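You operate a simulated robot arm through the tools that you are given. There is no shell and no other tool.

You are at the controls of a simulated robot arm. One attempt, no reset.

TASK
Wind the press on to FIRM, then drain the steel tray into the SAVE pan.
Fine: close the tap again; the other pan stays empty; the slide stays IN, the other moulds stay.

It is judged by the outcome, as a careful person would: the job done as asked, and still so three seconds after it is handed in. It fails if anything else is knocked over, pushed out of place, dropped, spilled or broken.

THE ROBOT
A 7-joint arm with a two-finger parallel gripper, fixed in place. Base frame: the origin is at the foot of the arm, x ahead of it, y to its left, z up; the work surface is at about z = 0.86. Readings come in m, rad, newtons and seconds.
Its first joint turns from -2.897 to 2.897 rad. Payload 1.57 kg.
The TCP is the grasp point between the finger pads, 0.03 m short of the fingertips. In the tool frame z runs along the fingers and y along their closing line. The gripper opens to 0.11 m. The fingers are 0.024 m wide and 0.012 m thick; the gripper's body (0.048 by 0.112 m) begins 0.078 m behind the TCP.
Orientation is that of the tool frame in the base frame, as a unit quaternion [w, x, y, z]. With the fingers straight down and closing along the base's y, the tool's x points along the base's -x, its y along +y and its z along -z.

THE INTERFACE
- The arm moves only by the tool arm_command. Its argument "commands" is a list of rows, each a list of 7 numbers: the turn, a rotation vector about the tool's x, y, z in degrees, then the shift along the tool's x, y, z in m, then the gripper command, from -1 (shut) to 1 (fully open), values between in proportion. In form: [[wx, wy, wz, x, y, z, fingers], ...]. A call has 1 to 20 rows; each row shifts and turns the commanded pose from where the row before left it, along the tool's axes as they then stand. Rows are played at 5 a second. More than 0.05 m and 0.15 rad between two rows, or a gripper value outside its range, and nothing of the call is played. Where a pose cannot be reached the arm comes as near as it can. A force on the tool above 40 N (or 10 N above the force at the start of the call, whichever is more), or a blocked arm, ends the call early, and 0.2 s more pass. Each finger travels about 0.108 m/s and halts on what it meets, pressing with about 35 N; the grip force reading is that of the motor and also rises with nothing between the fingers. The clock runs only during rows and for 0.2 s after the last one: add rows that do not move to give the fingers time. The reply holds the time, the measured pose of the TCP, the force on the tool along the base axes, the opening and the grip force, in the units named above and with some noise, with the torque about the TCP (base axes, N m) and any sound that the robot's microphone picked up.
- Cameras (640 x 400 px; columns grow to the right, rows downward): "scene" is fixed at [0.0514, 0.6507, 1.4791]; the picture's right is [-0.47, -0.88, 0.00], its down [-0.60, 0.32, -0.74] and it looks along [0.65, -0.35, -0.67] (base axes); focal length 260 px, centre (320, 200). "wrist" rides on the gripper at [0.07, 0.016, -0.141] in the tool frame; the picture's right is [-0.23, 0.97, 0.00], its down [-0.85, -0.20, -0.48] and it looks along [-0.47, -0.11, 0.88] (tool axes); focal length 222 px, centre (320, 200). There is no depth. A picture from a camera that has moved, and an enlarged one, comes with that camera's place and axes in the base frame and with its lens.
- grab_frame(camera): a new picture of that camera. No time passes.
- lift_body(by): slides the trunk up (or, below 0, down) by that many m; the arm rides with it, the base frame stays. It gives what a move gives, with no picture.
- enlarge(camera, box): a new picture of the part [left, top, right, bottom] of that camera's present view, enlarged. No time passes.
- close_job(): hands the job in; it is judged then, once.

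Nothing tells you positions but the pictures and the camera data. Unless the task says otherwise, let go and move clear before handing in.

The tools are called as name(argument=value, ...) on one line, values as JSON. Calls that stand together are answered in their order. arm_command: Moves the arm, as the interface text tells. Its arguments: {"type":"object","properties":{"commands":{"type":"array","items":{"type":"array","items":{"type":"number"}}}},"required":["commands"]} The other tools are called the same way: lift_body (by) slides the trunk up or down; grab_frame (camera) takes a picture; enlarge (camera, box) takes an enlarged picture of a part of a camera's view; close_job () hands the job in.

At the start:

```text
time: 0.0
ee_pos: [0.3171, 0.6163, 1.3127]
tcp_rot: [0.0, 0.0, 1.0, 0.0]
contact_force: [-0.5, -0.2, -0.3]
torque: [0.01, 0.0, 0.03]
width: 0.1101
grasp_force: 0.1
trunk travel left (down, up): [-0.5, 0.11]
```

scene: 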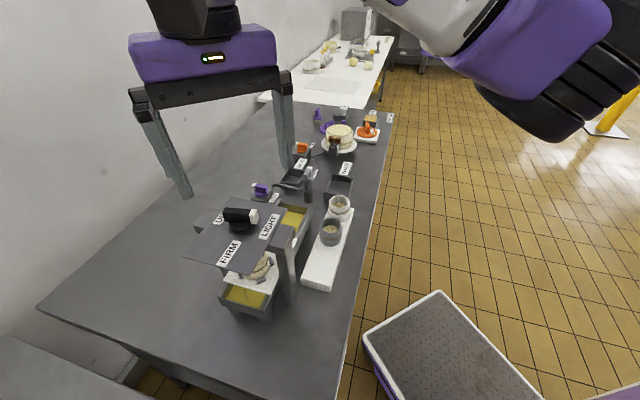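
wrist: 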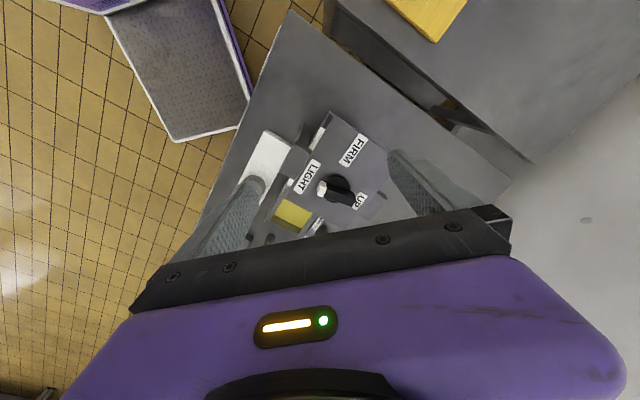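

I see a press with a dial on top (UP, LIGHT, FIRM), with trays, pans and a tap further along the bench. I'll enlarge the pictures first to understand the layout.

enlarge(camera="scene", box=[180, 180, 370, 330])

enlarge(camera="scene", box=[240, 90, 410, 220])

enlarge(camera="wrist", box=[220, 90, 440, 250])

```text
2.67 times, centred on (275, 255) of scene
camera zoom: at [0.0514, 0.6507, 1.4791], right [-0.47, -0.88, 0.0], down [-0.6, 0.32, -0.74], along [0.65, -0.35, -0.67], focal length 692 px, centre (440, 53)
```

zoom: 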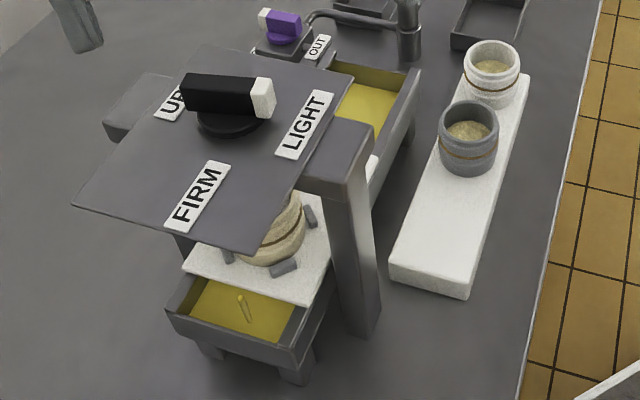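

```text
3.08 times, centred on (325, 155) of scene
camera zoom: at [0.0514, 0.6507, 1.4791], right [-0.47, -0.88, 0.0], down [-0.6, 0.32, -0.74], along [0.65, -0.35, -0.67], focal length 799 px, centre (305, 338)
```

zoom: 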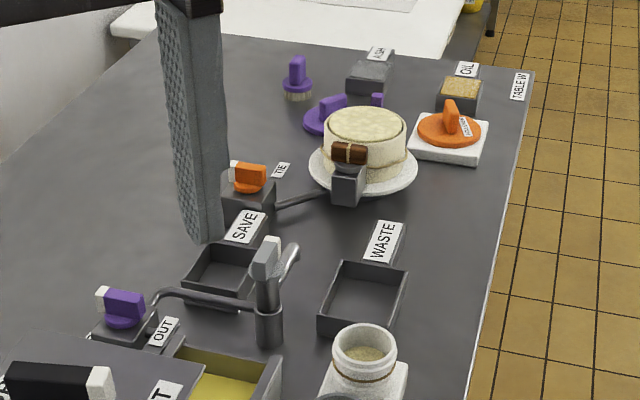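

```text
2.50 times, centred on (330, 170) of wrist
camera zoom: at [0.2475, 0.633, 1.4522], right [0.23, 0.97, 0.0], down [0.85, -0.2, 0.48], along [0.47, -0.11, -0.88], focal length 555 px, centre (295, 275)
```

zoom: 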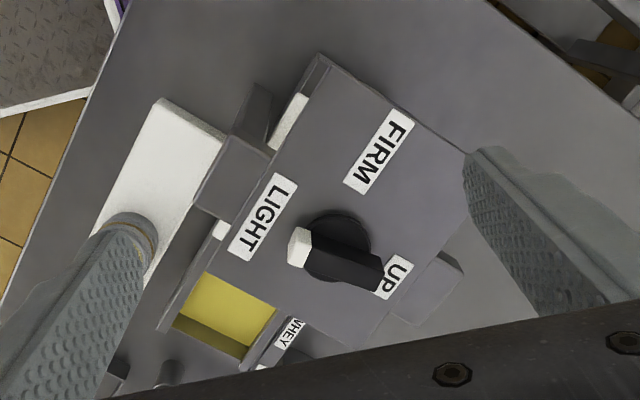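

The knob on the press looks set to LIGHT, at about (0.395, 0.624, 1.15). The tap post is near (0.62, 0.39) with the two pans beyond it. I'll move the hand high across to look at the tap from closer.

arm_command(commands=[[0, 0, 0, -0.022, -0.031, 0, 1], [0, 0, 0, -0.022, -0.031, 0, 1], [0, 0, 0, -0.022, -0.031, 0, 1], [0, 0, 0, -0.022, -0.031, 0, 1], [0, 0, 0, -0.022, -0.031, 0, 1], [0, 0, 0, -0.022, -0.031, 0, 1], [0, 0, 0, 0, 0, 0, 1]])

grab_frame(camera="wrist")

grab_frame(camera="scene")

```text
time: 1.6
ee_pos: [0.4516, 0.4316, 1.3119]
tcp_rot: [0.0, 0.0, 1.0, 0.0]
contact_force: [0.0, -0.7, -0.2]
torque: [-0.03, -0.04, 0.03]
width: 0.1099
grasp_force: 0.1
trunk travel left (down, up): [-0.5, 0.11]
```

```text
taken
camera wrist: at [0.3814, 0.4469, 1.4517], right [0.23, 0.97, 0.0], down [0.85, -0.2, 0.48], along [0.47, -0.11, -0.88], focal length 222 px, centre (320, 200)
```

wrist: 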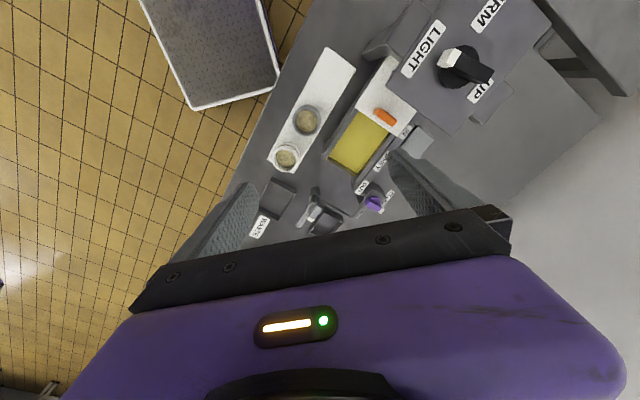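

```text
taken
```

scene: 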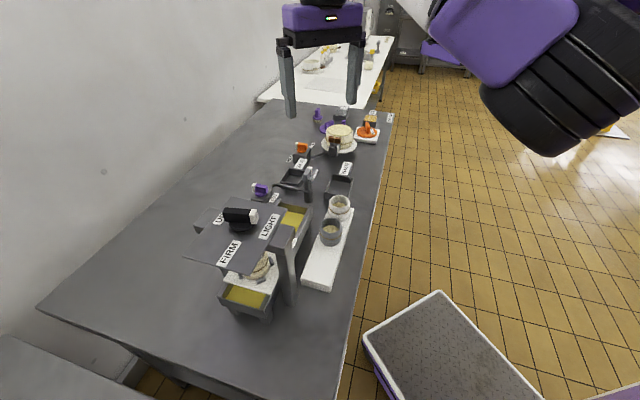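

enlarge(camera="wrist", box=[230, 80, 430, 250])

enlarge(camera="scene", box=[240, 130, 370, 220])

enlarge(camera="scene", box=[180, 190, 310, 280])

```text
2.35 times, centred on (330, 165) of wrist
camera zoom: at [0.3814, 0.4469, 1.4517], right [0.23, 0.97, 0.0], down [0.85, -0.2, 0.48], along [0.47, -0.11, -0.88], focal length 523 px, centre (296, 282)
```

zoom: 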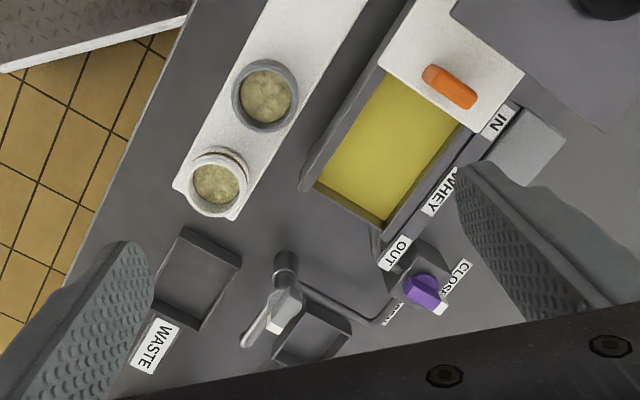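

```text
4.44 times, centred on (305, 175) of scene
camera zoom: at [0.0514, 0.6507, 1.4791], right [-0.47, -0.88, 0.0], down [-0.6, 0.32, -0.74], along [0.65, -0.35, -0.67], focal length 1154 px, centre (387, 311)
```

zoom: 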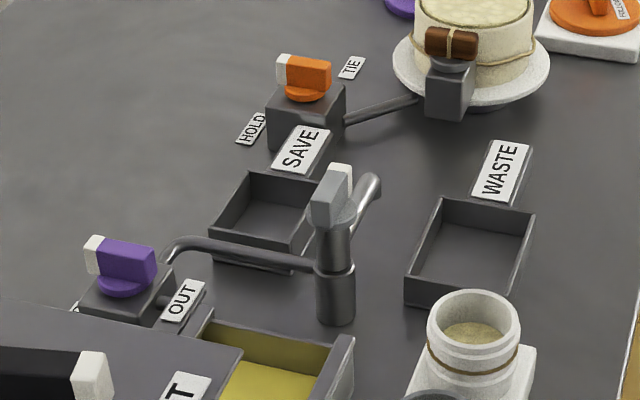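

```text
4.44 times, centred on (245, 235) of scene
camera zoom: at [0.0514, 0.6507, 1.4791], right [-0.47, -0.88, 0.0], down [-0.6, 0.32, -0.74], along [0.65, -0.35, -0.67], focal length 1154 px, centre (653, 44)
```

zoom: 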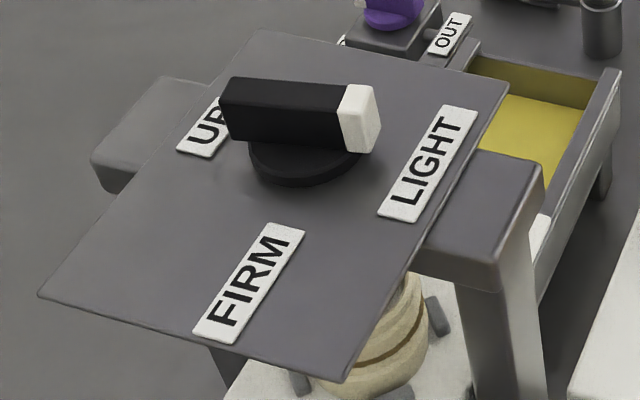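

The purple knob (OPEN/CLOSE) looks like the tap valve. The post with the swivel spout looks like the diverter, and it sits between SAVE and WASTE. The slide is the white board with the orange tab, and it is at IN. I'll go lower for a clear look at the spout and the pans.

arm_command(commands=[[0, 0, 0, -0.018, -0.008, 0.04, 1], [0, 0, 0, -0.018, -0.008, 0.04, 1], [0, 0, 0, -0.018, -0.008, 0.04, 1], [0, 0, 0, -0.018, -0.008, 0.04, 1], [0, 0, 0, 0, 0, 0, 1]])

grab_frame(camera="wrist")

enlarge(camera="wrist", box=[200, 60, 440, 250])

```text
time: 2.8
ee_pos: [0.5237, 0.3997, 1.1531]
tcp_rot: [0.001, 0.001, 1.0, 0.0]
contact_force: [-0.1, 0.2, -0.1]
torque: [0.03, 0.01, -0.02]
width: 0.1098
grasp_force: 0.1
trunk travel left (down, up): [-0.5, 0.11]
```

```text
taken
camera wrist: at [0.4535, 0.4144, 1.2934], right [0.23, 0.97, 0.0], down [0.85, -0.2, 0.48], along [0.47, -0.11, -0.88], focal length 222 px, centre (320, 200)
```

wrist: 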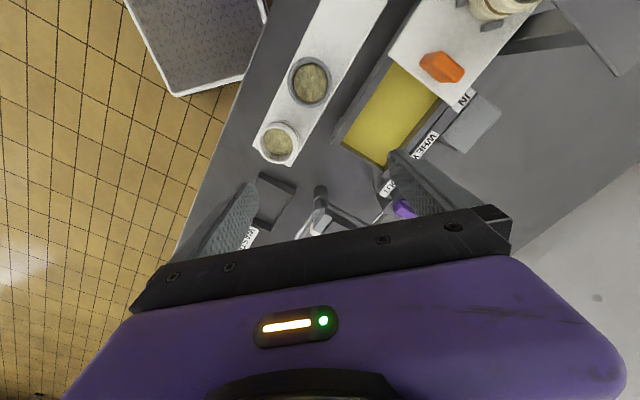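

```text
2.11 times, centred on (320, 155) of wrist
camera zoom: at [0.4535, 0.4144, 1.2934], right [0.23, 0.97, 0.0], down [0.85, -0.2, 0.48], along [0.47, -0.11, -0.88], focal length 468 px, centre (320, 295)
```

zoom: 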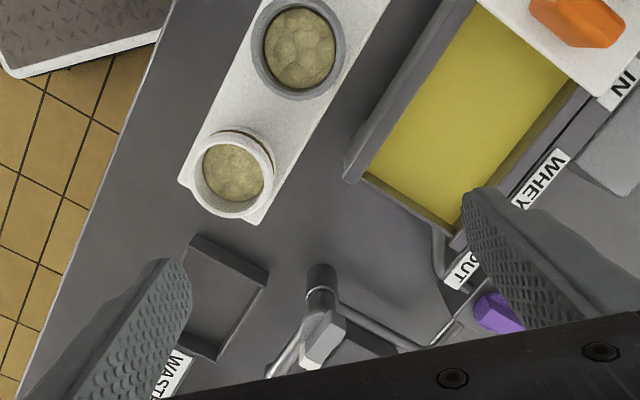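

arm_command(commands=[[0, 0, 0, 0, 0, -0.045, 1], [0, 0, 0, -0.045, 0, 0, 1], [0, 0, 0, -0.045, 0, 0, 1], [0, 0, 0, -0.045, 0, 0, 1], [0, 0, 0, 0, 0, 0, 1]])

grab_frame(camera="wrist")

enlarge(camera="wrist", box=[200, 50, 440, 240])

```text
time: 4.0
ee_pos: [0.6582, 0.3994, 1.1968]
tcp_rot: [0.001, -0.001, 1.0, 0.0]
contact_force: [0.7, -0.5, -0.1]
torque: [0.01, 0.01, -0.01]
width: 0.11
grasp_force: 0.0
trunk travel left (down, up): [-0.5, 0.11]
```

```text
taken
camera wrist: at [0.5883, 0.4154, 1.3372], right [0.23, 0.97, 0.0], down [0.85, -0.2, 0.48], along [0.47, -0.11, -0.88], focal length 222 px, centre (320, 200)
```

wrist: 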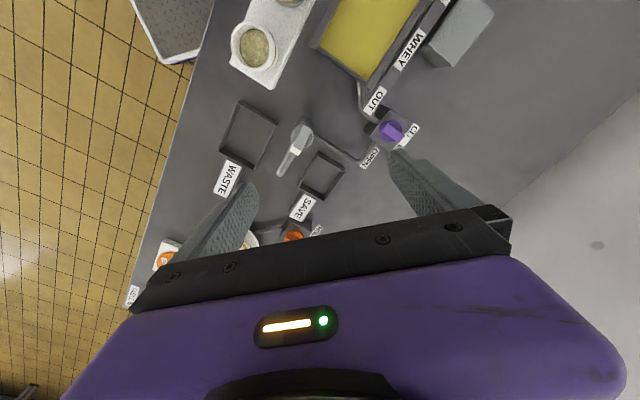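

```text
2.11 times, centred on (320, 145) of wrist
camera zoom: at [0.5883, 0.4154, 1.3372], right [0.23, 0.97, 0.0], down [0.85, -0.2, 0.48], along [0.47, -0.11, -0.88], focal length 468 px, centre (320, 316)
```

zoom: 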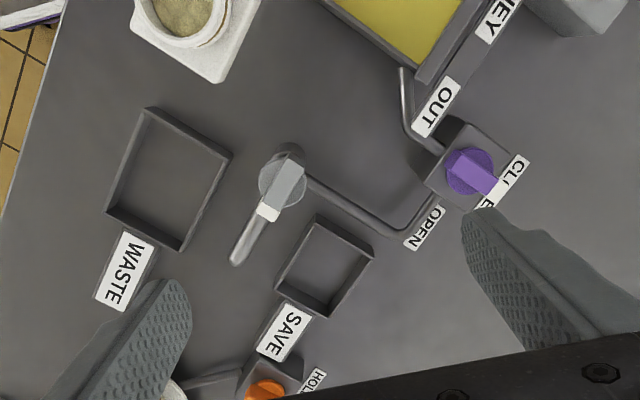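

From this view the layout is clear. The tray feeds the purple valve (OPEN/CLOSE), then a pipe runs to a swivel spout on the post near (0.664, 0.368). The spout now points between the pans, over bare bench. Next I'll look straight down on the purple valve.

arm_command(commands=[[0, 0, 0, -0.027, 0.025, 0, 1], [0, 0, 0, -0.027, 0.025, 0, 1], [0, 0, 0, -0.027, 0.025, 0, 1], [0, 0, 0, -0.027, 0.025, 0, 1], [0, 0, 0, 0, 0, 0, 1]])

grab_frame(camera="wrist")

enlarge(camera="wrist", box=[220, 20, 420, 170])

```text
time: 5.4
ee_pos: [0.7528, 0.4975, 1.1563]
tcp_rot: [-0.013, -0.008, 0.999, -0.03]
contact_force: [0.4, -0.3, 0.8]
torque: [0.0, -0.03, 0.0]
width: 0.1102
grasp_force: 0.1
trunk travel left (down, up): [-0.5, 0.11]
stopped in row 5: the arm was blocked; the commanded pose is now the measured one
```

```text
taken
camera wrist: at [0.6851, 0.5208, 1.2965], right [0.21, 0.98, -0.06], down [0.87, -0.16, 0.47], along [0.45, -0.15, -0.88], focal length 222 px, centre (320, 200)
```

wrist: 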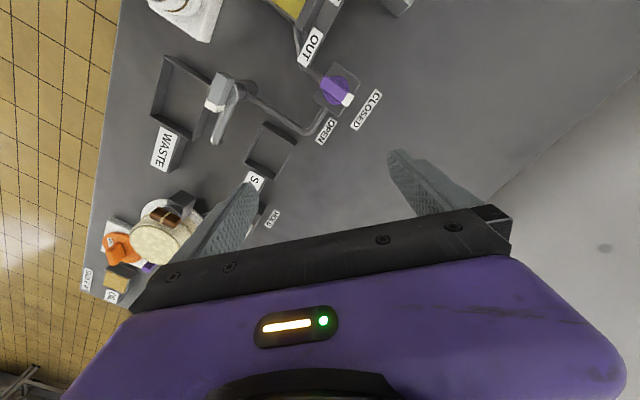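

```text
2.67 times, centred on (320, 95) of wrist
camera zoom: at [0.6851, 0.5208, 1.2965], right [0.21, 0.98, -0.06], down [0.87, -0.16, 0.47], along [0.45, -0.15, -0.88], focal length 592 px, centre (320, 480)
```

zoom: 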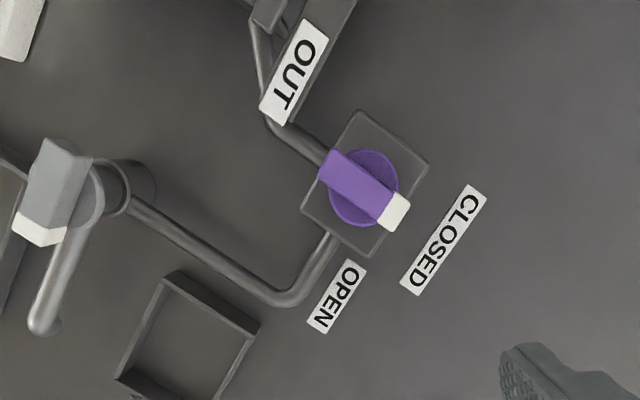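

The purple valve's white tip points at CLOSED, and OPEN is about a quarter turn away. That pose was at the arm's reach limit, so I'll level the tool, back out, and look straight down on the press dial.

arm_command(commands=[[-3.44, -1.49, 0.92, 0.04, 0, -0.01, 1], [0, 0, 0, 0.0326, 0.016, -0.022, 1], [0, 0, 0, 0.0326, 0.016, -0.022, 1], [0, 0, 0, 0.0326, 0.016, -0.022, 1], [0, 0, 0, 0.0326, 0.016, -0.022, 1], [0, 0, 0, 0.0326, 0.016, -0.022, 1], [0, 0, 0, 0.0326, 0.016, -0.022, 1], [0, 0, 0, 0.0326, 0.016, -0.022, 1], [0, 0, 0, 0, 0, 0, 1]])

grab_frame(camera="wrist")

enlarge(camera="wrist", box=[220, 0, 420, 150])

```text
time: 7.4
ee_pos: [0.485, 0.6093, 1.3243]
tcp_rot: [0.002, 0.001, 1.0, 0.003]
contact_force: [-0.3, -0.3, 0.1]
torque: [0.0, 0.02, 0.02]
width: 0.1099
grasp_force: 0.1
trunk travel left (down, up): [-0.5, 0.11]
```

```text
taken
camera wrist: at [0.4139, 0.6247, 1.4638], right [0.23, 0.97, 0.01], down [0.85, -0.2, 0.48], along [0.47, -0.1, -0.88], focal length 222 px, centre (320, 200)
```

wrist: 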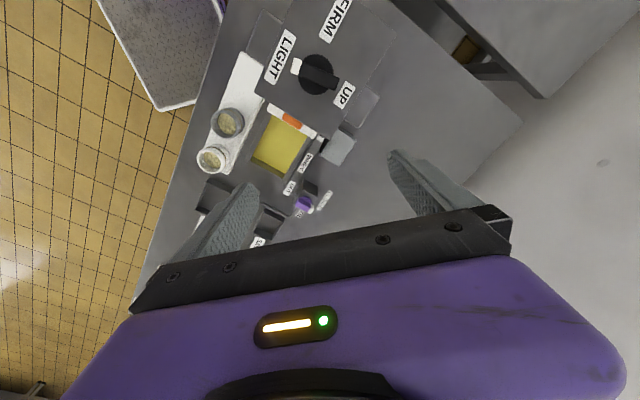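

```text
2.67 times, centred on (320, 75) of wrist
camera zoom: at [0.4139, 0.6247, 1.4638], right [0.23, 0.97, 0.01], down [0.85, -0.2, 0.48], along [0.47, -0.1, -0.88], focal length 592 px, centre (320, 533)
```

zoom: 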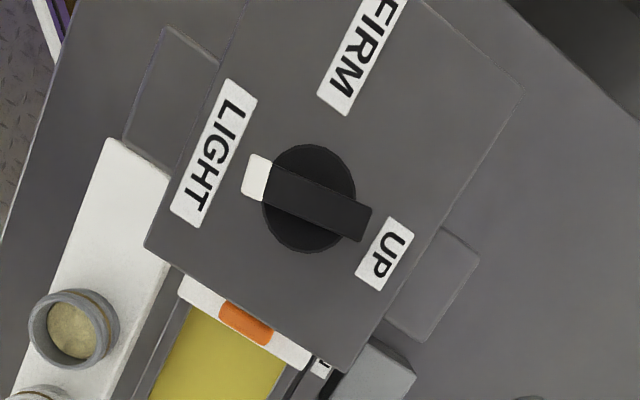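

The dial's white tip points at LIGHT (about -123° in base yaw). FIRM is about 90° clockwise from there, and UP is on the opposite side. I'll zoom in on the knob for its heights.

enlarge(camera="scene", box=[200, 195, 280, 245])

enlarge(camera="wrist", box=[280, 40, 360, 100])

```text
8.00 times, centred on (240, 220) of scene
camera zoom: at [0.0514, 0.6507, 1.4791], right [-0.47, -0.88, 0.0], down [-0.6, 0.32, -0.74], along [0.65, -0.35, -0.67], focal length 2077 px, centre (960, 40)
```

zoom: 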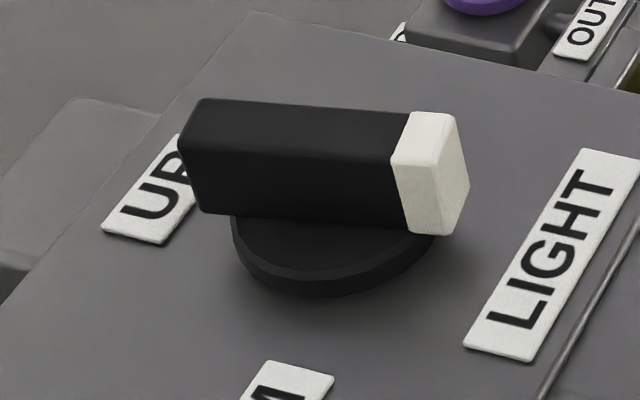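

```text
6.67 times, centred on (320, 70) of wrist
camera zoom: at [0.4139, 0.6247, 1.4638], right [0.23, 0.97, 0.01], down [0.85, -0.2, 0.48], along [0.47, -0.1, -0.88], focal length 1481 px, centre (320, 1067)
```

zoom: 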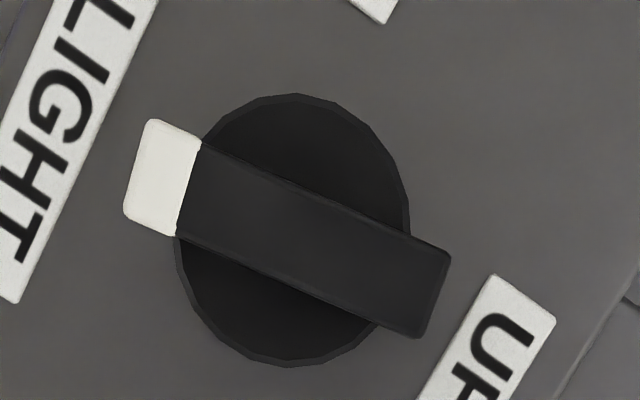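

Triangulating the bar handle gives its centre at (0.410, 0.622), top at z ≈ 1.152, about 15 mm wide, lying along 56°. I'll move above it and turn the gripper so it closes across the bar.

arm_command(commands=[[0, 0, 0, 0.0375, 0.0063, 0, 1], [0, 0, 0, 0.0375, 0.0063, 0, 1], [0, 0, -8.06, 0, 0, 0, 1], [0, 0, -8.06, 0, 0, 0, 1], [0, 0, -8.06, 0, 0, 0, 1], [0, 0, -8.06, 0, 0, 0, 1], [0, 0, -8.06, 0, 0, 0, 1], [0, 0, -8.06, 0, 0, 0, 1], [0, 0, -8.06, 0, 0, 0, 1], [0, 0, 0, 0, 0, 0, 1]])

grab_frame(camera="wrist")

grab_frame(camera="scene")

```text
time: 9.6
ee_pos: [0.4092, 0.6233, 1.3218]
tcp_rot: [0.002, -0.473, 0.881, 0.001]
contact_force: [0.5, -0.4, -0.6]
torque: [0.04, -0.02, 0.0]
width: 0.1102
grasp_force: 0.1
trunk travel left (down, up): [-0.5, 0.11]
```

```text
taken
camera wrist: at [0.356, 0.5721, 1.4616], right [-0.69, 0.73, 0.0], down [0.64, 0.6, 0.48], along [0.35, 0.33, -0.88], focal length 222 px, centre (320, 200)
```

wrist: 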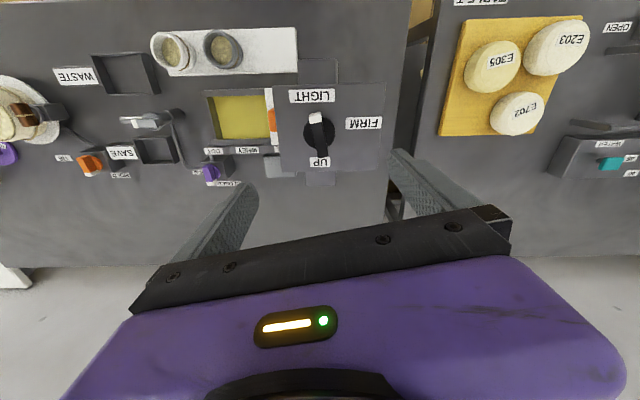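

```text
taken
```

scene: 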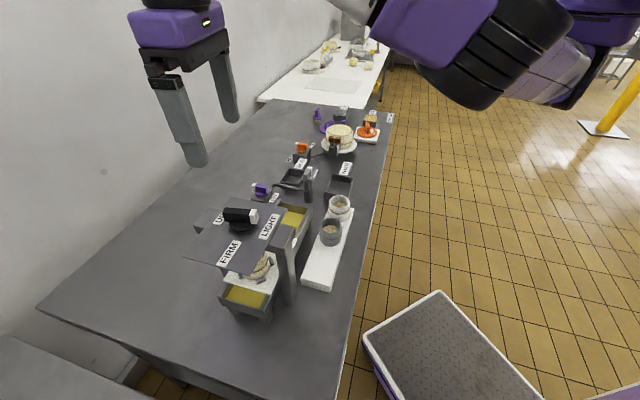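

enlarge(camera="wrist", box=[260, 70, 400, 190])

enlarge(camera="wrist", box=[40, 20, 300, 200])

```text
3.33 times, centred on (330, 130) of wrist
camera zoom: at [0.356, 0.5721, 1.4616], right [-0.69, 0.73, 0.0], down [0.64, 0.6, 0.48], along [0.35, 0.33, -0.88], focal length 740 px, centre (287, 433)
```

zoom: 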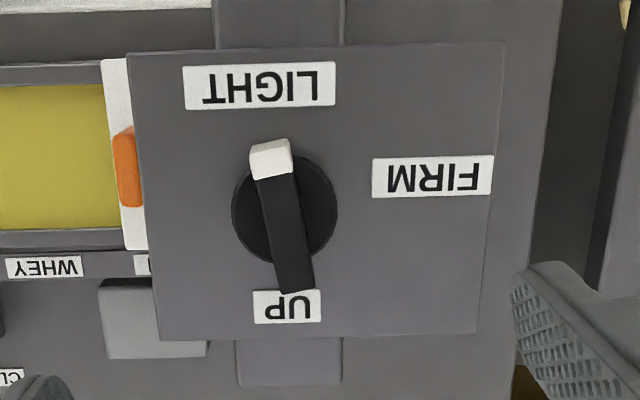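

```text
2.22 times, centred on (170, 110) of wrist
camera zoom: at [0.356, 0.5721, 1.4616], right [-0.69, 0.73, 0.0], down [0.64, 0.6, 0.48], along [0.35, 0.33, -0.88], focal length 494 px, centre (653, 400)
```

zoom: 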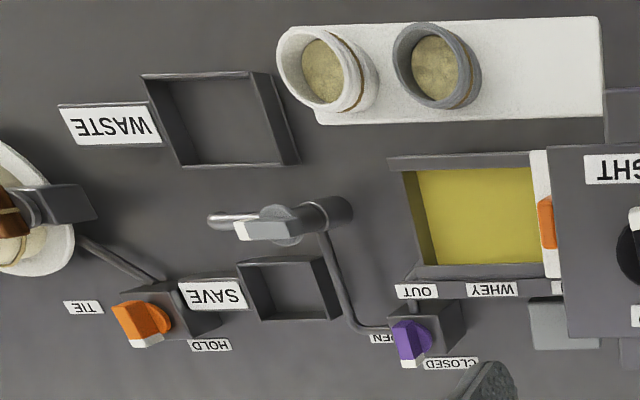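

The gripper is square across the bar, whose tip is exactly on LIGHT, and FIRM is about 92° clockwise. I'll descend until the fingertips straddle the bar just above the disc.

arm_command(commands=[[0, 0, 0, 0, 0, 0.04, 1], [0, 0, 0, 0, 0, 0.04, 1], [0, 0, 0, 0, 0, 0.04, 1], [0, 0, 0, 0, 0, 0.02, 1], [0, 0, 0, 0, 0, 0.015, 1], [0, 0, 0, 0, 0, 0, 1]])

grab_frame(camera="wrist")

enlarge(camera="scene", box=[160, 150, 320, 270])

```text
time: 11.0
ee_pos: [0.409, 0.623, 1.1685]
tcp_rot: [0.003, -0.473, 0.881, 0.001]
contact_force: [0.1, 0.1, -0.4]
torque: [0.01, 0.03, 0.02]
width: 0.1101
grasp_force: 0.1
trunk travel left (down, up): [-0.5, 0.11]
```

```text
taken
camera wrist: at [0.3557, 0.5731, 1.3081], right [-0.69, 0.73, 0.0], down [0.64, 0.6, 0.48], along [0.35, 0.33, -0.88], focal length 222 px, centre (320, 200)
```

wrist: 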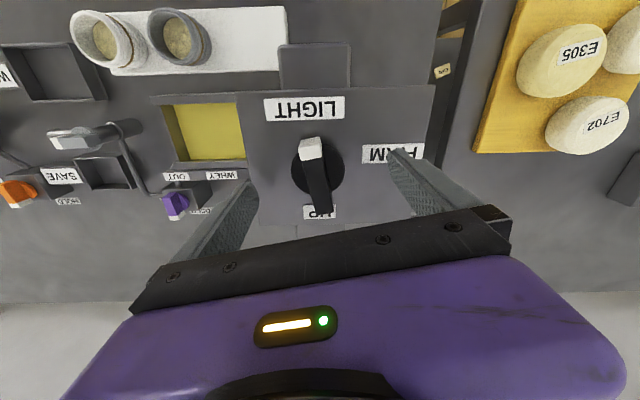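

```text
3.33 times, centred on (240, 210) of scene
camera zoom: at [0.0514, 0.6507, 1.4791], right [-0.47, -0.88, 0.0], down [-0.6, 0.32, -0.74], along [0.65, -0.35, -0.67], focal length 866 px, centre (587, 167)
```

zoom: 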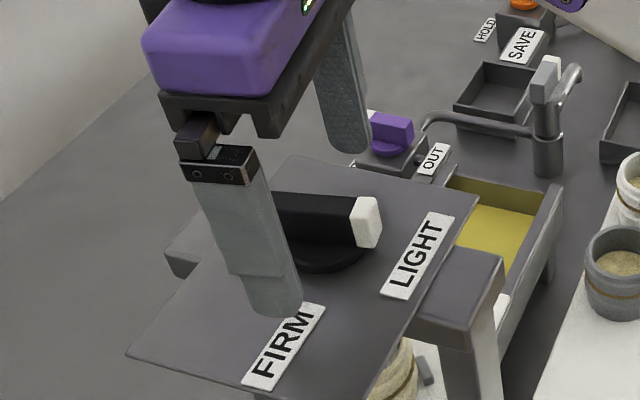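

The fingers straddle the bar and clear the plate, so I'll close on it.

arm_command(commands=[[0, 0, 0, 0, 0, 0, -1], [0, 0, 0, 0, 0, 0, -1], [0, 0, 0, 0, 0, 0, -1], [0, 0, 0, 0, 0, 0, -1]])

enlarge(camera="scene", box=[160, 150, 320, 270])

grab_frame(camera="wrist")

```text
time: 12.0
ee_pos: [0.4109, 0.6228, 1.1692]
tcp_rot: [0.003, -0.471, 0.882, 0.0]
contact_force: [10.5, -8.0, -0.3]
torque: [-0.67, 0.1, 0.03]
width: 0.0159
grasp_force: 31.4
trunk travel left (down, up): [-0.5, 0.11]
```

```text
3.33 times, centred on (240, 210) of scene
camera zoom: at [0.0514, 0.6507, 1.4791], right [-0.47, -0.88, 0.0], down [-0.6, 0.32, -0.74], along [0.65, -0.35, -0.67], focal length 866 px, centre (587, 167)
```

zoom: 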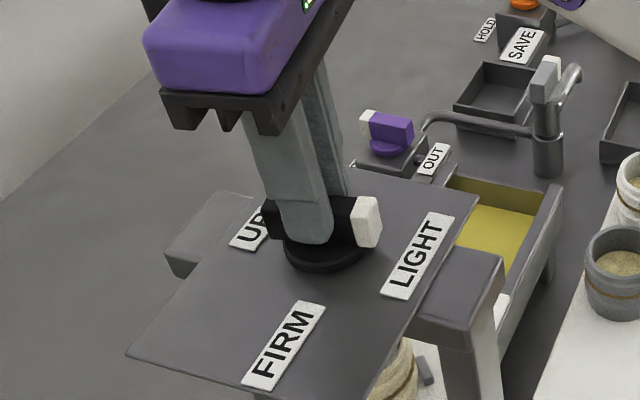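

```text
taken
camera wrist: at [0.357, 0.5725, 1.3082], right [-0.68, 0.73, 0.0], down [0.64, 0.6, 0.48], along [0.35, 0.33, -0.88], focal length 222 px, centre (320, 200)
```

wrist: 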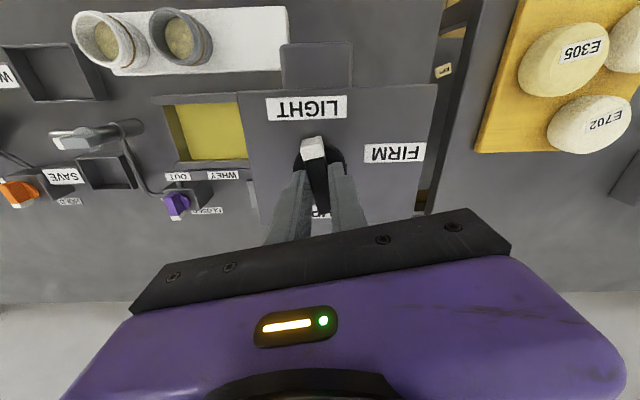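

I have a firm grip, with a slight sideways load, so I'll recentre by 2 mm. Then I'll start turning clockwise towards FIRM and check how the load behaves.

arm_command(commands=[[0, 0, 0, 0, -0.002, 0, -1], [0, 0, 7.7, 0, 0, 0, -1], [0, 0, 7.7, 0, 0, 0, -1], [0, 0, 7.7, 0, 0, 0, -1], [0, 0, 0, 0, 0, 0, -1]])

grab_frame(camera="wrist")

```text
time: 13.2
ee_pos: [0.4095, 0.6218, 1.1697]
tcp_rot: [0.003, -0.286, 0.958, 0.003]
contact_force: [2.9, -0.5, 12.8]
torque: [-0.55, 0.51, 0.05]
width: 0.0159
grasp_force: 31.4
trunk travel left (down, up): [-0.5, 0.11]
```

```text
taken
camera wrist: at [0.3422, 0.5962, 1.3082], right [-0.34, 0.94, 0.0], down [0.82, 0.3, 0.48], along [0.45, 0.17, -0.88], focal length 222 px, centre (320, 200)
```

wrist: 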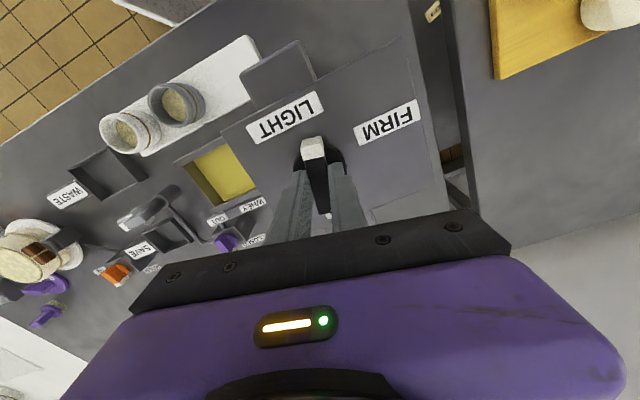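

The knob is turning with the gripper. There is about 13 N pushing up on the tool, so I'll ease up slightly and continue.

arm_command(commands=[[0, 0, 7.7, 0, 0, -0.001, -1], [0, 0, 7.7, 0, 0, -0.001, -1], [0, 0, 7.7, 0, 0, 0, -1], [0, 0, 0, 0, 0, 0, -1]])

grab_frame(camera="wrist")

```text
time: 14.2
ee_pos: [0.4105, 0.6224, 1.1668]
tcp_rot: [0.001, -0.088, 0.996, 0.001]
contact_force: [-2.0, -4.7, -1.2]
torque: [-0.04, -0.88, 0.04]
width: 0.0157
grasp_force: 31.5
trunk travel left (down, up): [-0.5, 0.11]
```

```text
taken
camera wrist: at [0.3381, 0.6252, 1.3083], right [0.05, 1.0, 0.0], down [0.88, -0.05, 0.48], along [0.48, -0.02, -0.88], focal length 222 px, centre (320, 200)
```

wrist: 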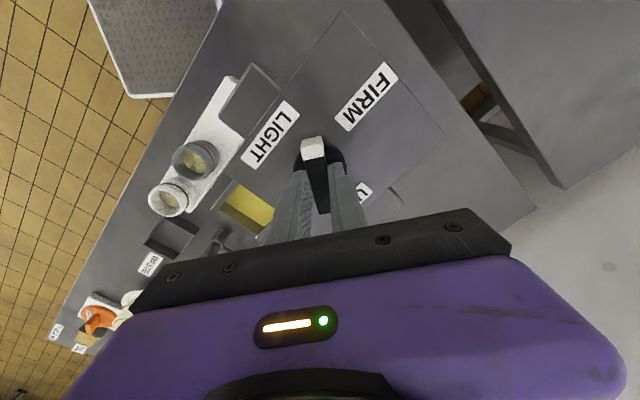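

arm_command(commands=[[0, 0, 7.7, 0, 0, 0, -1], [0, 0, 7.7, 0, 0, 0, -1], [0, 0, 7.7, 0, 0, 0, -1], [0, 0, 0, 0, 0, 0, -1]])

grab_frame(camera="wrist")

```text
time: 15.2
ee_pos: [0.4099, 0.6221, 1.1685]
tcp_rot: [0.001, 0.112, 0.994, 0.002]
contact_force: [-4.2, -0.5, -15.1]
torque: [-0.27, -0.53, 0.03]
width: 0.0161
grasp_force: 31.8
trunk travel left (down, up): [-0.5, 0.11]
```

```text
taken
camera wrist: at [0.3454, 0.6529, 1.3085], right [0.44, 0.9, 0.0], down [0.79, -0.39, 0.48], along [0.43, -0.21, -0.88], focal length 222 px, centre (320, 200)
```

wrist: 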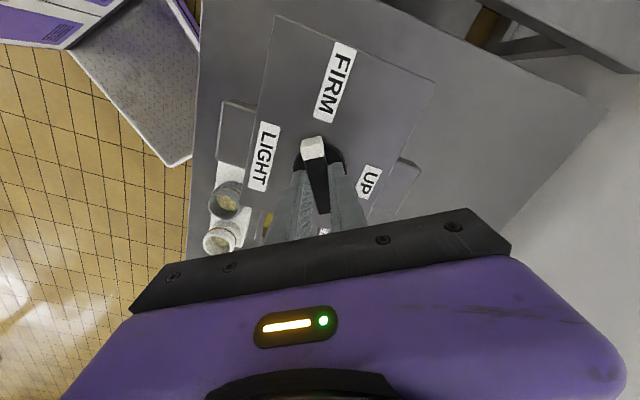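

arm_command(commands=[[0, 0, 7.7, 0, 0, 0.001, -1], [0, 0, 7.7, 0, 0, 0.001, -1], [0, 0, 7.0, 0, 0, 0, -1], [0, 0, 0, 0, 0, 0, -1]])

grab_frame(camera="wrist")

enlarge(camera="scene", box=[160, 150, 320, 270])

```text
time: 16.2
ee_pos: [0.4116, 0.6206, 1.1681]
tcp_rot: [0.001, 0.302, 0.953, 0.003]
contact_force: [-5.3, -0.2, 3.9]
torque: [-0.68, -0.18, 0.57]
width: 0.0159
grasp_force: 31.7
trunk travel left (down, up): [-0.5, 0.11]
```

```text
taken
camera wrist: at [0.3619, 0.6743, 1.3088], right [0.75, 0.66, 0.01], down [0.58, -0.66, 0.48], along [0.32, -0.35, -0.88], focal length 222 px, centre (320, 200)
```

wrist: 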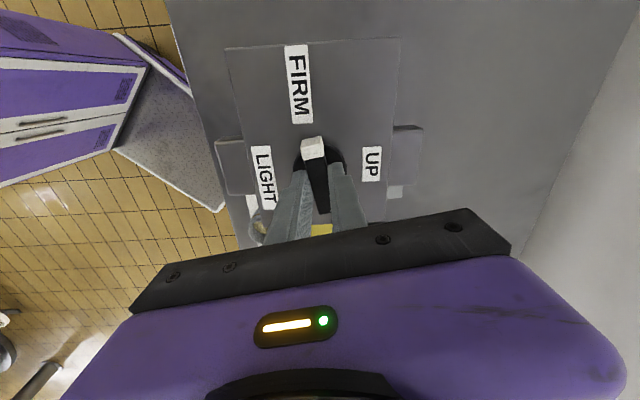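

```text
3.33 times, centred on (240, 210) of scene
camera zoom: at [0.0514, 0.6507, 1.4791], right [-0.47, -0.88, 0.0], down [-0.6, 0.32, -0.74], along [0.65, -0.35, -0.67], focal length 866 px, centre (587, 167)
```

zoom: 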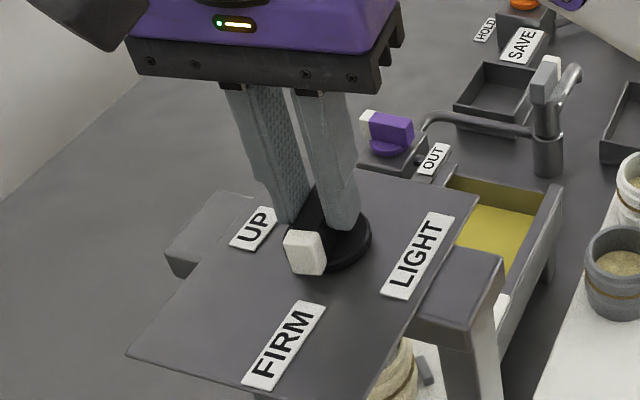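

The pointer is now aimed at FIRM and the torque has jumped to 0.57 N·m, which suggests the end stop. I'll nudge one more degree to see whether it really is the stop.

arm_command(commands=[[0, 0, 1.0, 0, 0, 0, -1], [0, 0, 0, 0, 0, 0, -1]])

enlarge(camera="wrist", box=[240, 30, 400, 150])

enlarge(camera="scene", box=[190, 220, 320, 330])

```text
time: 16.8
ee_pos: [0.4102, 0.6224, 1.1693]
tcp_rot: [0.001, 0.311, 0.95, 0.004]
contact_force: [-3.5, 3.0, 9.4]
torque: [-0.15, 0.26, 0.86]
width: 0.0162
grasp_force: 31.8
trunk travel left (down, up): [-0.5, 0.11]
```

```text
3.33 times, centred on (320, 90) of wrist
camera zoom: at [0.3629, 0.6749, 1.3088], right [0.76, 0.65, 0.01], down [0.57, -0.67, 0.48], along [0.32, -0.36, -0.88], focal length 740 px, centre (320, 567)
```

zoom: 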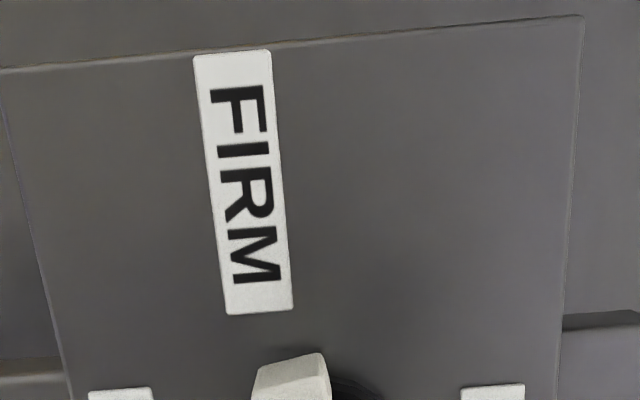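

```text
3.64 times, centred on (255, 275) of scene
camera zoom: at [0.0514, 0.6507, 1.4791], right [-0.47, -0.88, 0.0], down [-0.6, 0.32, -0.74], along [0.65, -0.35, -0.67], focal length 944 px, centre (556, -73)
```

zoom: 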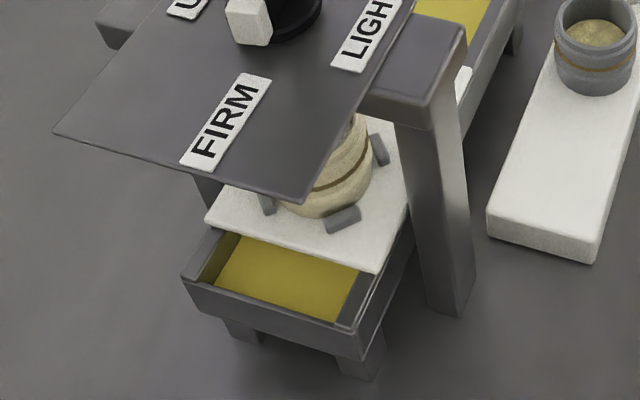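

The torque keeps rising with little movement, so this is the stop. The tray has visibly filled, so the press is at FIRM. I'll open the fingers, rise clear and check that the pointer stays there.

arm_command(commands=[[0, 0, 0, 0, 0, 0, -0.5], [0, 0, 0, 0, 0, 0, 0], [0, 0, 0, 0, 0, 0, 1], [0, 0, 0, 0, 0, 0, 1], [0, 0, 0, 0, 0, -0.02, 1], [0, 0, 0, 0, 0, -0.04, 1], [0, 0, 0, 0, 0, -0.045, 1], [0, 0, 0, 0, 0, -0.045, 1], [0, 0, 0, 0, 0, 0, 1]])

grab_frame(camera="wrist")

enlarge(camera="scene", box=[190, 190, 320, 330])

```text
time: 18.8
ee_pos: [0.4098, 0.62, 1.3196]
tcp_rot: [0.001, 0.311, 0.95, 0.002]
contact_force: [1.1, 0.1, 0.1]
torque: [-0.01, 0.02, -0.04]
width: 0.1101
grasp_force: 0.0
trunk travel left (down, up): [-0.5, 0.11]
```

```text
taken
camera wrist: at [0.3623, 0.6738, 1.4591], right [0.76, 0.65, 0.01], down [0.57, -0.67, 0.48], along [0.31, -0.36, -0.88], focal length 222 px, centre (320, 200)
```

wrist: 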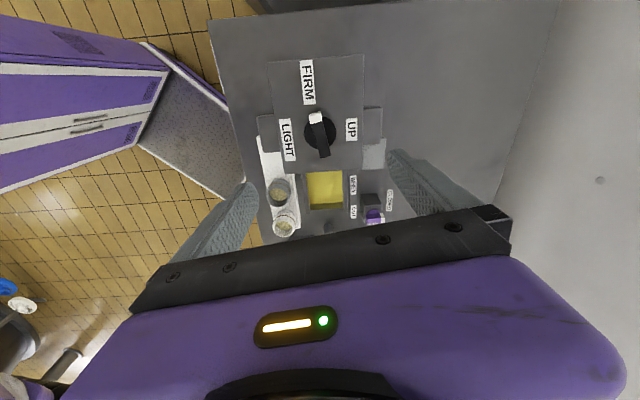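

```text
2.86 times, centred on (255, 260) of scene
camera zoom: at [0.0514, 0.6507, 1.4791], right [-0.47, -0.88, 0.0], down [-0.6, 0.32, -0.74], along [0.65, -0.35, -0.67], focal length 742 px, centre (506, 29)
```

zoom: 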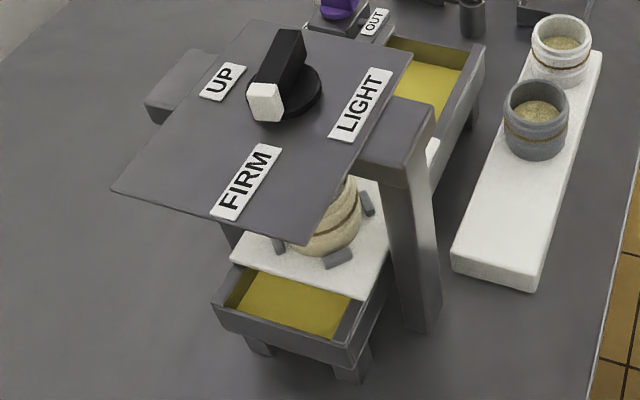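

The pointer stays on FIRM and the press is done. Next is the diverter spout, so I'll take a close look at its handle.

enlarge(camera="scene", box=[270, 150, 350, 210])

arm_command(commands=[[0, 0, 0, 0, 0, -0.02, 1], [0, 0, -7.6, 0, 0, 0, 1], [0, 0, -7.6, 0, 0, 0, 1], [0, 0, -7.6, 0, 0, 0, 1], [0, 0, -7.6, 0, 0, 0, 1], [0, 0, -5.9, 0, 0, 0, 1], [0, 0, 0, 0, 0, 0, 1]])

```text
6.67 times, centred on (310, 180) of scene
camera zoom: at [0.0514, 0.6507, 1.4791], right [-0.47, -0.88, 0.0], down [-0.6, 0.32, -0.74], along [0.65, -0.35, -0.67], focal length 1731 px, centre (387, 333)
```

zoom: 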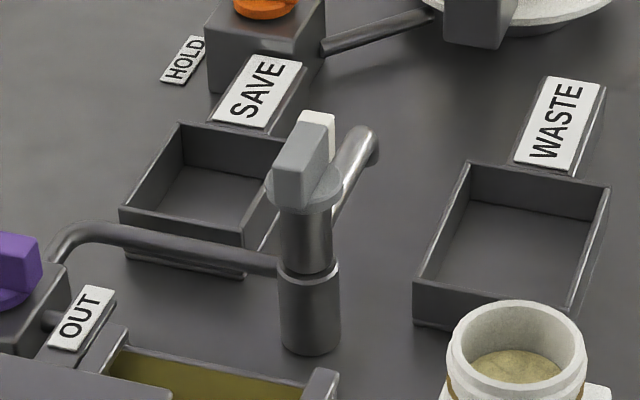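

```text
time: 20.4
ee_pos: [0.4099, 0.6215, 1.3378]
tcp_rot: [0.003, 0.0, 1.0, 0.003]
contact_force: [0.1, -0.4, 0.4]
torque: [0.01, 0.0, 0.0]
width: 0.1101
grasp_force: 0.1
trunk travel left (down, up): [-0.5, 0.11]
```

The diverter has a block handle with a white tip on a collar that turns with the spout. I'll move above the post at (0.664, 0.368) and turn the gripper so it closes across that handle.

arm_command(commands=[[0, 0, 0, -0.0318, -0.0317, 0, 1], [0, 0, 0, -0.0318, -0.0317, 0, 1], [0, 0, 0, -0.0318, -0.0317, 0, 1], [0, 0, 0, -0.0318, -0.0317, 0, 1], [0, 0, 0, -0.0318, -0.0317, 0.02, 1], [0, 0, 0, -0.0318, -0.0317, 0.02, 1], [0, 0, 0, -0.0318, -0.0317, 0.02, 1], [0, 0, 0, -0.0318, -0.0317, 0.02, 1], [0, 0, 0, 0, 0, 0.029, 1], [0, 0, 0, 0, 0, 0.029, 1], [0, 0, 7.5, 0, 0, 0, 1], [0, 0, 7.5, 0, 0, 0, 1], [0, 0, 7.5, 0, 0, 0, 1], [0, 0, 7.5, 0, 0, 0, 1], [0, 0, 7.5, 0, 0, 0, 1], [0, 0, 7.5, 0, 0, 0, 1], [0, 0, 0, 0, 0, 0, 1]])

grab_frame(camera="wrist")

enlarge(camera="wrist", box=[240, 50, 400, 190])

```text
time: 24.0
ee_pos: [0.6666, 0.3684, 1.2014]
tcp_rot: [0.001, 0.384, 0.923, 0.002]
contact_force: [0.2, -0.9, 0.7]
torque: [-0.01, 0.01, 0.01]
width: 0.1098
grasp_force: 0.1
trunk travel left (down, up): [-0.5, 0.11]
```

```text
taken
camera wrist: at [0.6266, 0.4272, 1.34], right [0.85, 0.53, 0.01], down [0.46, -0.75, 0.48], along [0.26, -0.4, -0.88], focal length 222 px, centre (320, 200)
```

wrist: 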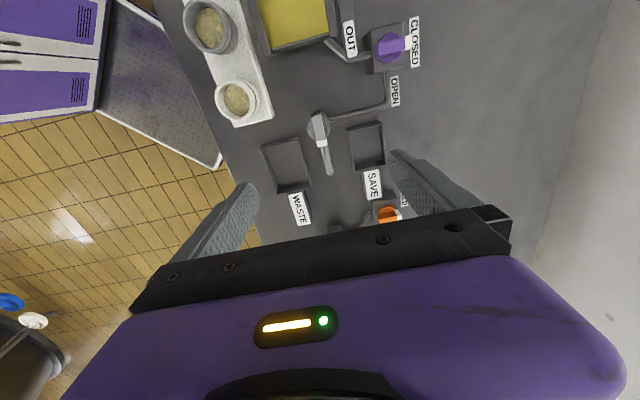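

```text
2.86 times, centred on (320, 120) of wrist
camera zoom: at [0.6266, 0.4272, 1.34], right [0.85, 0.53, 0.01], down [0.46, -0.75, 0.48], along [0.26, -0.4, -0.88], focal length 635 px, centre (320, 429)
```

zoom: 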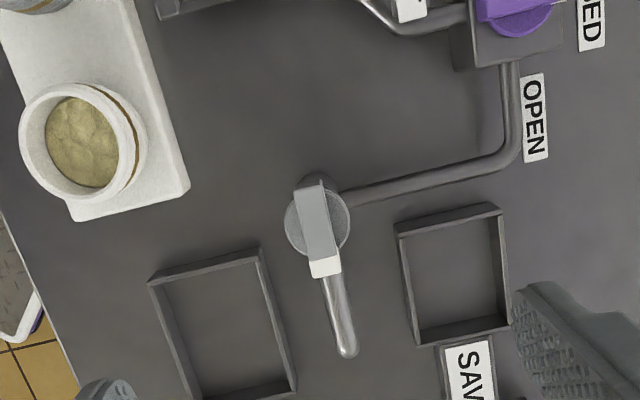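

The handle's centre is near (0.666, 0.370), its top at z ≈ 0.987, and it lies along -46°. The spout must swing about +50° counter-clockwise to sit over SAVE. I'll descend around the handle with the fingertips clear above the collar.

arm_command(commands=[[0, 0, 1.0, 0, 0.001, 0.045, 1], [0, 0, 0, 0, 0, 0.045, 1], [0, 0, 0, 0, 0, 0.045, 1], [0, 0, 0, 0, 0, 0.04, 1], [0, 0, 0, 0, 0, 0.02, 1], [0, 0, 0, 0, 0, 0.011, 1], [0, 0, 0, 0, 0, 0, 1]])

grab_frame(camera="wrist")

enlarge(camera="scene", box=[250, 120, 370, 220])

```text
time: 25.6
ee_pos: [0.6652, 0.3696, 0.9944]
tcp_rot: [0.002, 0.391, 0.92, 0.003]
contact_force: [0.0, -0.4, 0.5]
torque: [0.02, -0.03, -0.02]
width: 0.1099
grasp_force: 0.0
trunk travel left (down, up): [-0.5, 0.11]
```

```text
taken
camera wrist: at [0.6285, 0.4296, 1.1334], right [0.86, 0.51, 0.01], down [0.45, -0.76, 0.48], along [0.25, -0.41, -0.88], focal length 222 px, centre (320, 200)
```

wrist: 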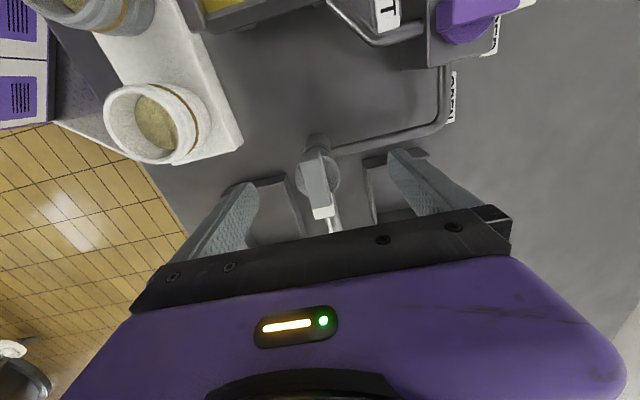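

```text
4.00 times, centred on (310, 170) of scene
camera zoom: at [0.0514, 0.6507, 1.4791], right [-0.47, -0.88, 0.0], down [-0.6, 0.32, -0.74], along [0.65, -0.35, -0.67], focal length 1039 px, centre (360, 320)
```

zoom: 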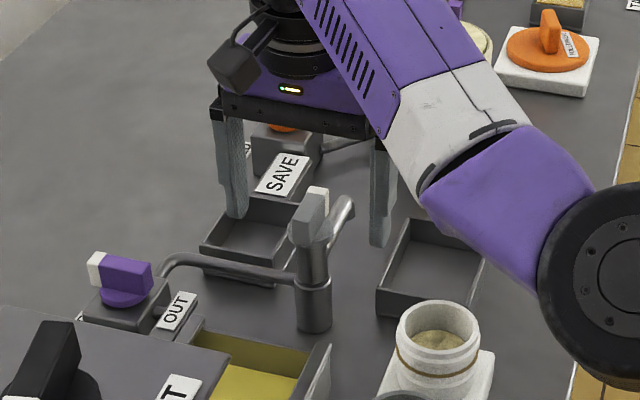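

The fingers straddle the diverter handle, so I'll close on it.

arm_command(commands=[[0, 0, 0, 0, 0, 0, -1], [0, 0, 0, 0, 0, 0, -1], [0, 0, 0, 0, 0, 0, -1], [0, 0, 0, 0, 0, 0, -1]])

grab_frame(camera="wrist")

```text
time: 26.6
ee_pos: [0.6647, 0.3675, 0.9946]
tcp_rot: [0.0, 0.391, 0.92, 0.001]
contact_force: [-21.0, -15.7, -0.3]
torque: [-0.51, 1.01, 0.0]
width: 0.0361
grasp_force: 43.0
trunk travel left (down, up): [-0.5, 0.11]
```

```text
taken
camera wrist: at [0.6276, 0.4286, 1.1334], right [0.86, 0.51, 0.0], down [0.45, -0.76, 0.48], along [0.25, -0.41, -0.88], focal length 222 px, centre (320, 200)
```

wrist: 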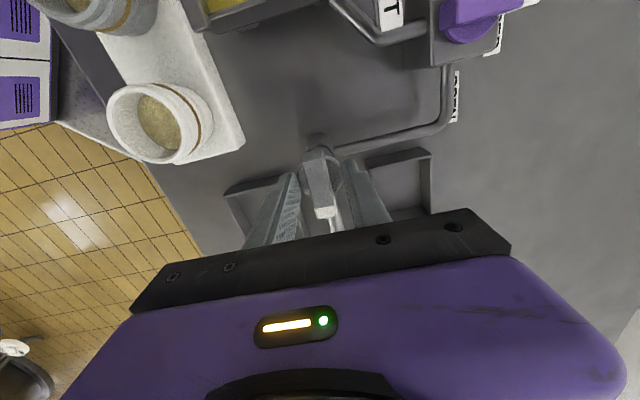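

The width of 36 mm shows the fingers closed on the collar disc rather than the handle, so the collar sits higher than I estimated. I'll open, rise 12 mm, shift about 3 mm towards the axis and close again.

arm_command(commands=[[0, 0, 0, 0, 0, 0, 0.2], [0, 0, 0, 0, 0, 0, 0.2], [0, 0, 0, 0, -0.003, -0.006, 0.2], [0, 0, 0, 0, 0, -0.007, 0.2], [0, 0, 0, 0, 0, 0, 0.2]])

enlarge(camera="scene", box=[270, 140, 350, 210])

enlarge(camera="wrist", box=[240, 100, 400, 240])

```text
time: 27.8
ee_pos: [0.6637, 0.3669, 1.007]
tcp_rot: [0.001, 0.391, 0.92, 0.003]
contact_force: [-0.8, -0.2, 0.0]
torque: [-0.01, -0.03, 0.02]
width: 0.0661
grasp_force: 0.0
trunk travel left (down, up): [-0.5, 0.11]
```

```text
5.71 times, centred on (310, 175) of scene
camera zoom: at [0.0514, 0.6507, 1.4791], right [-0.47, -0.88, 0.0], down [-0.6, 0.32, -0.74], along [0.65, -0.35, -0.67], focal length 1484 px, centre (377, 343)
```

zoom: 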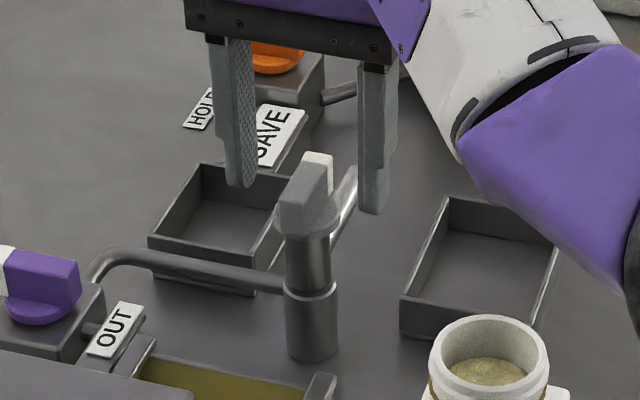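

```text
2.86 times, centred on (320, 170) of wrist
camera zoom: at [0.6261, 0.4274, 1.1467], right [0.86, 0.51, 0.01], down [0.45, -0.76, 0.48], along [0.25, -0.41, -0.88], focal length 635 px, centre (320, 286)
```

zoom: 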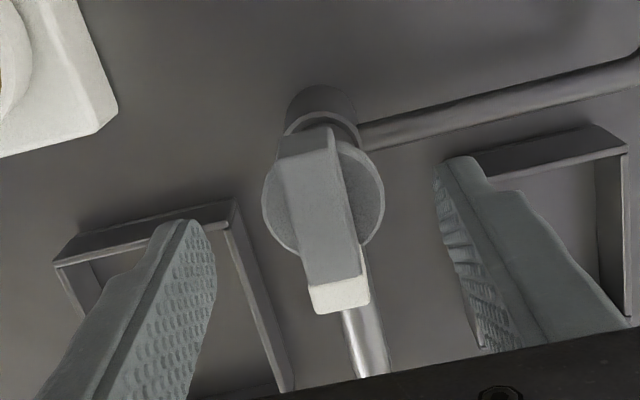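

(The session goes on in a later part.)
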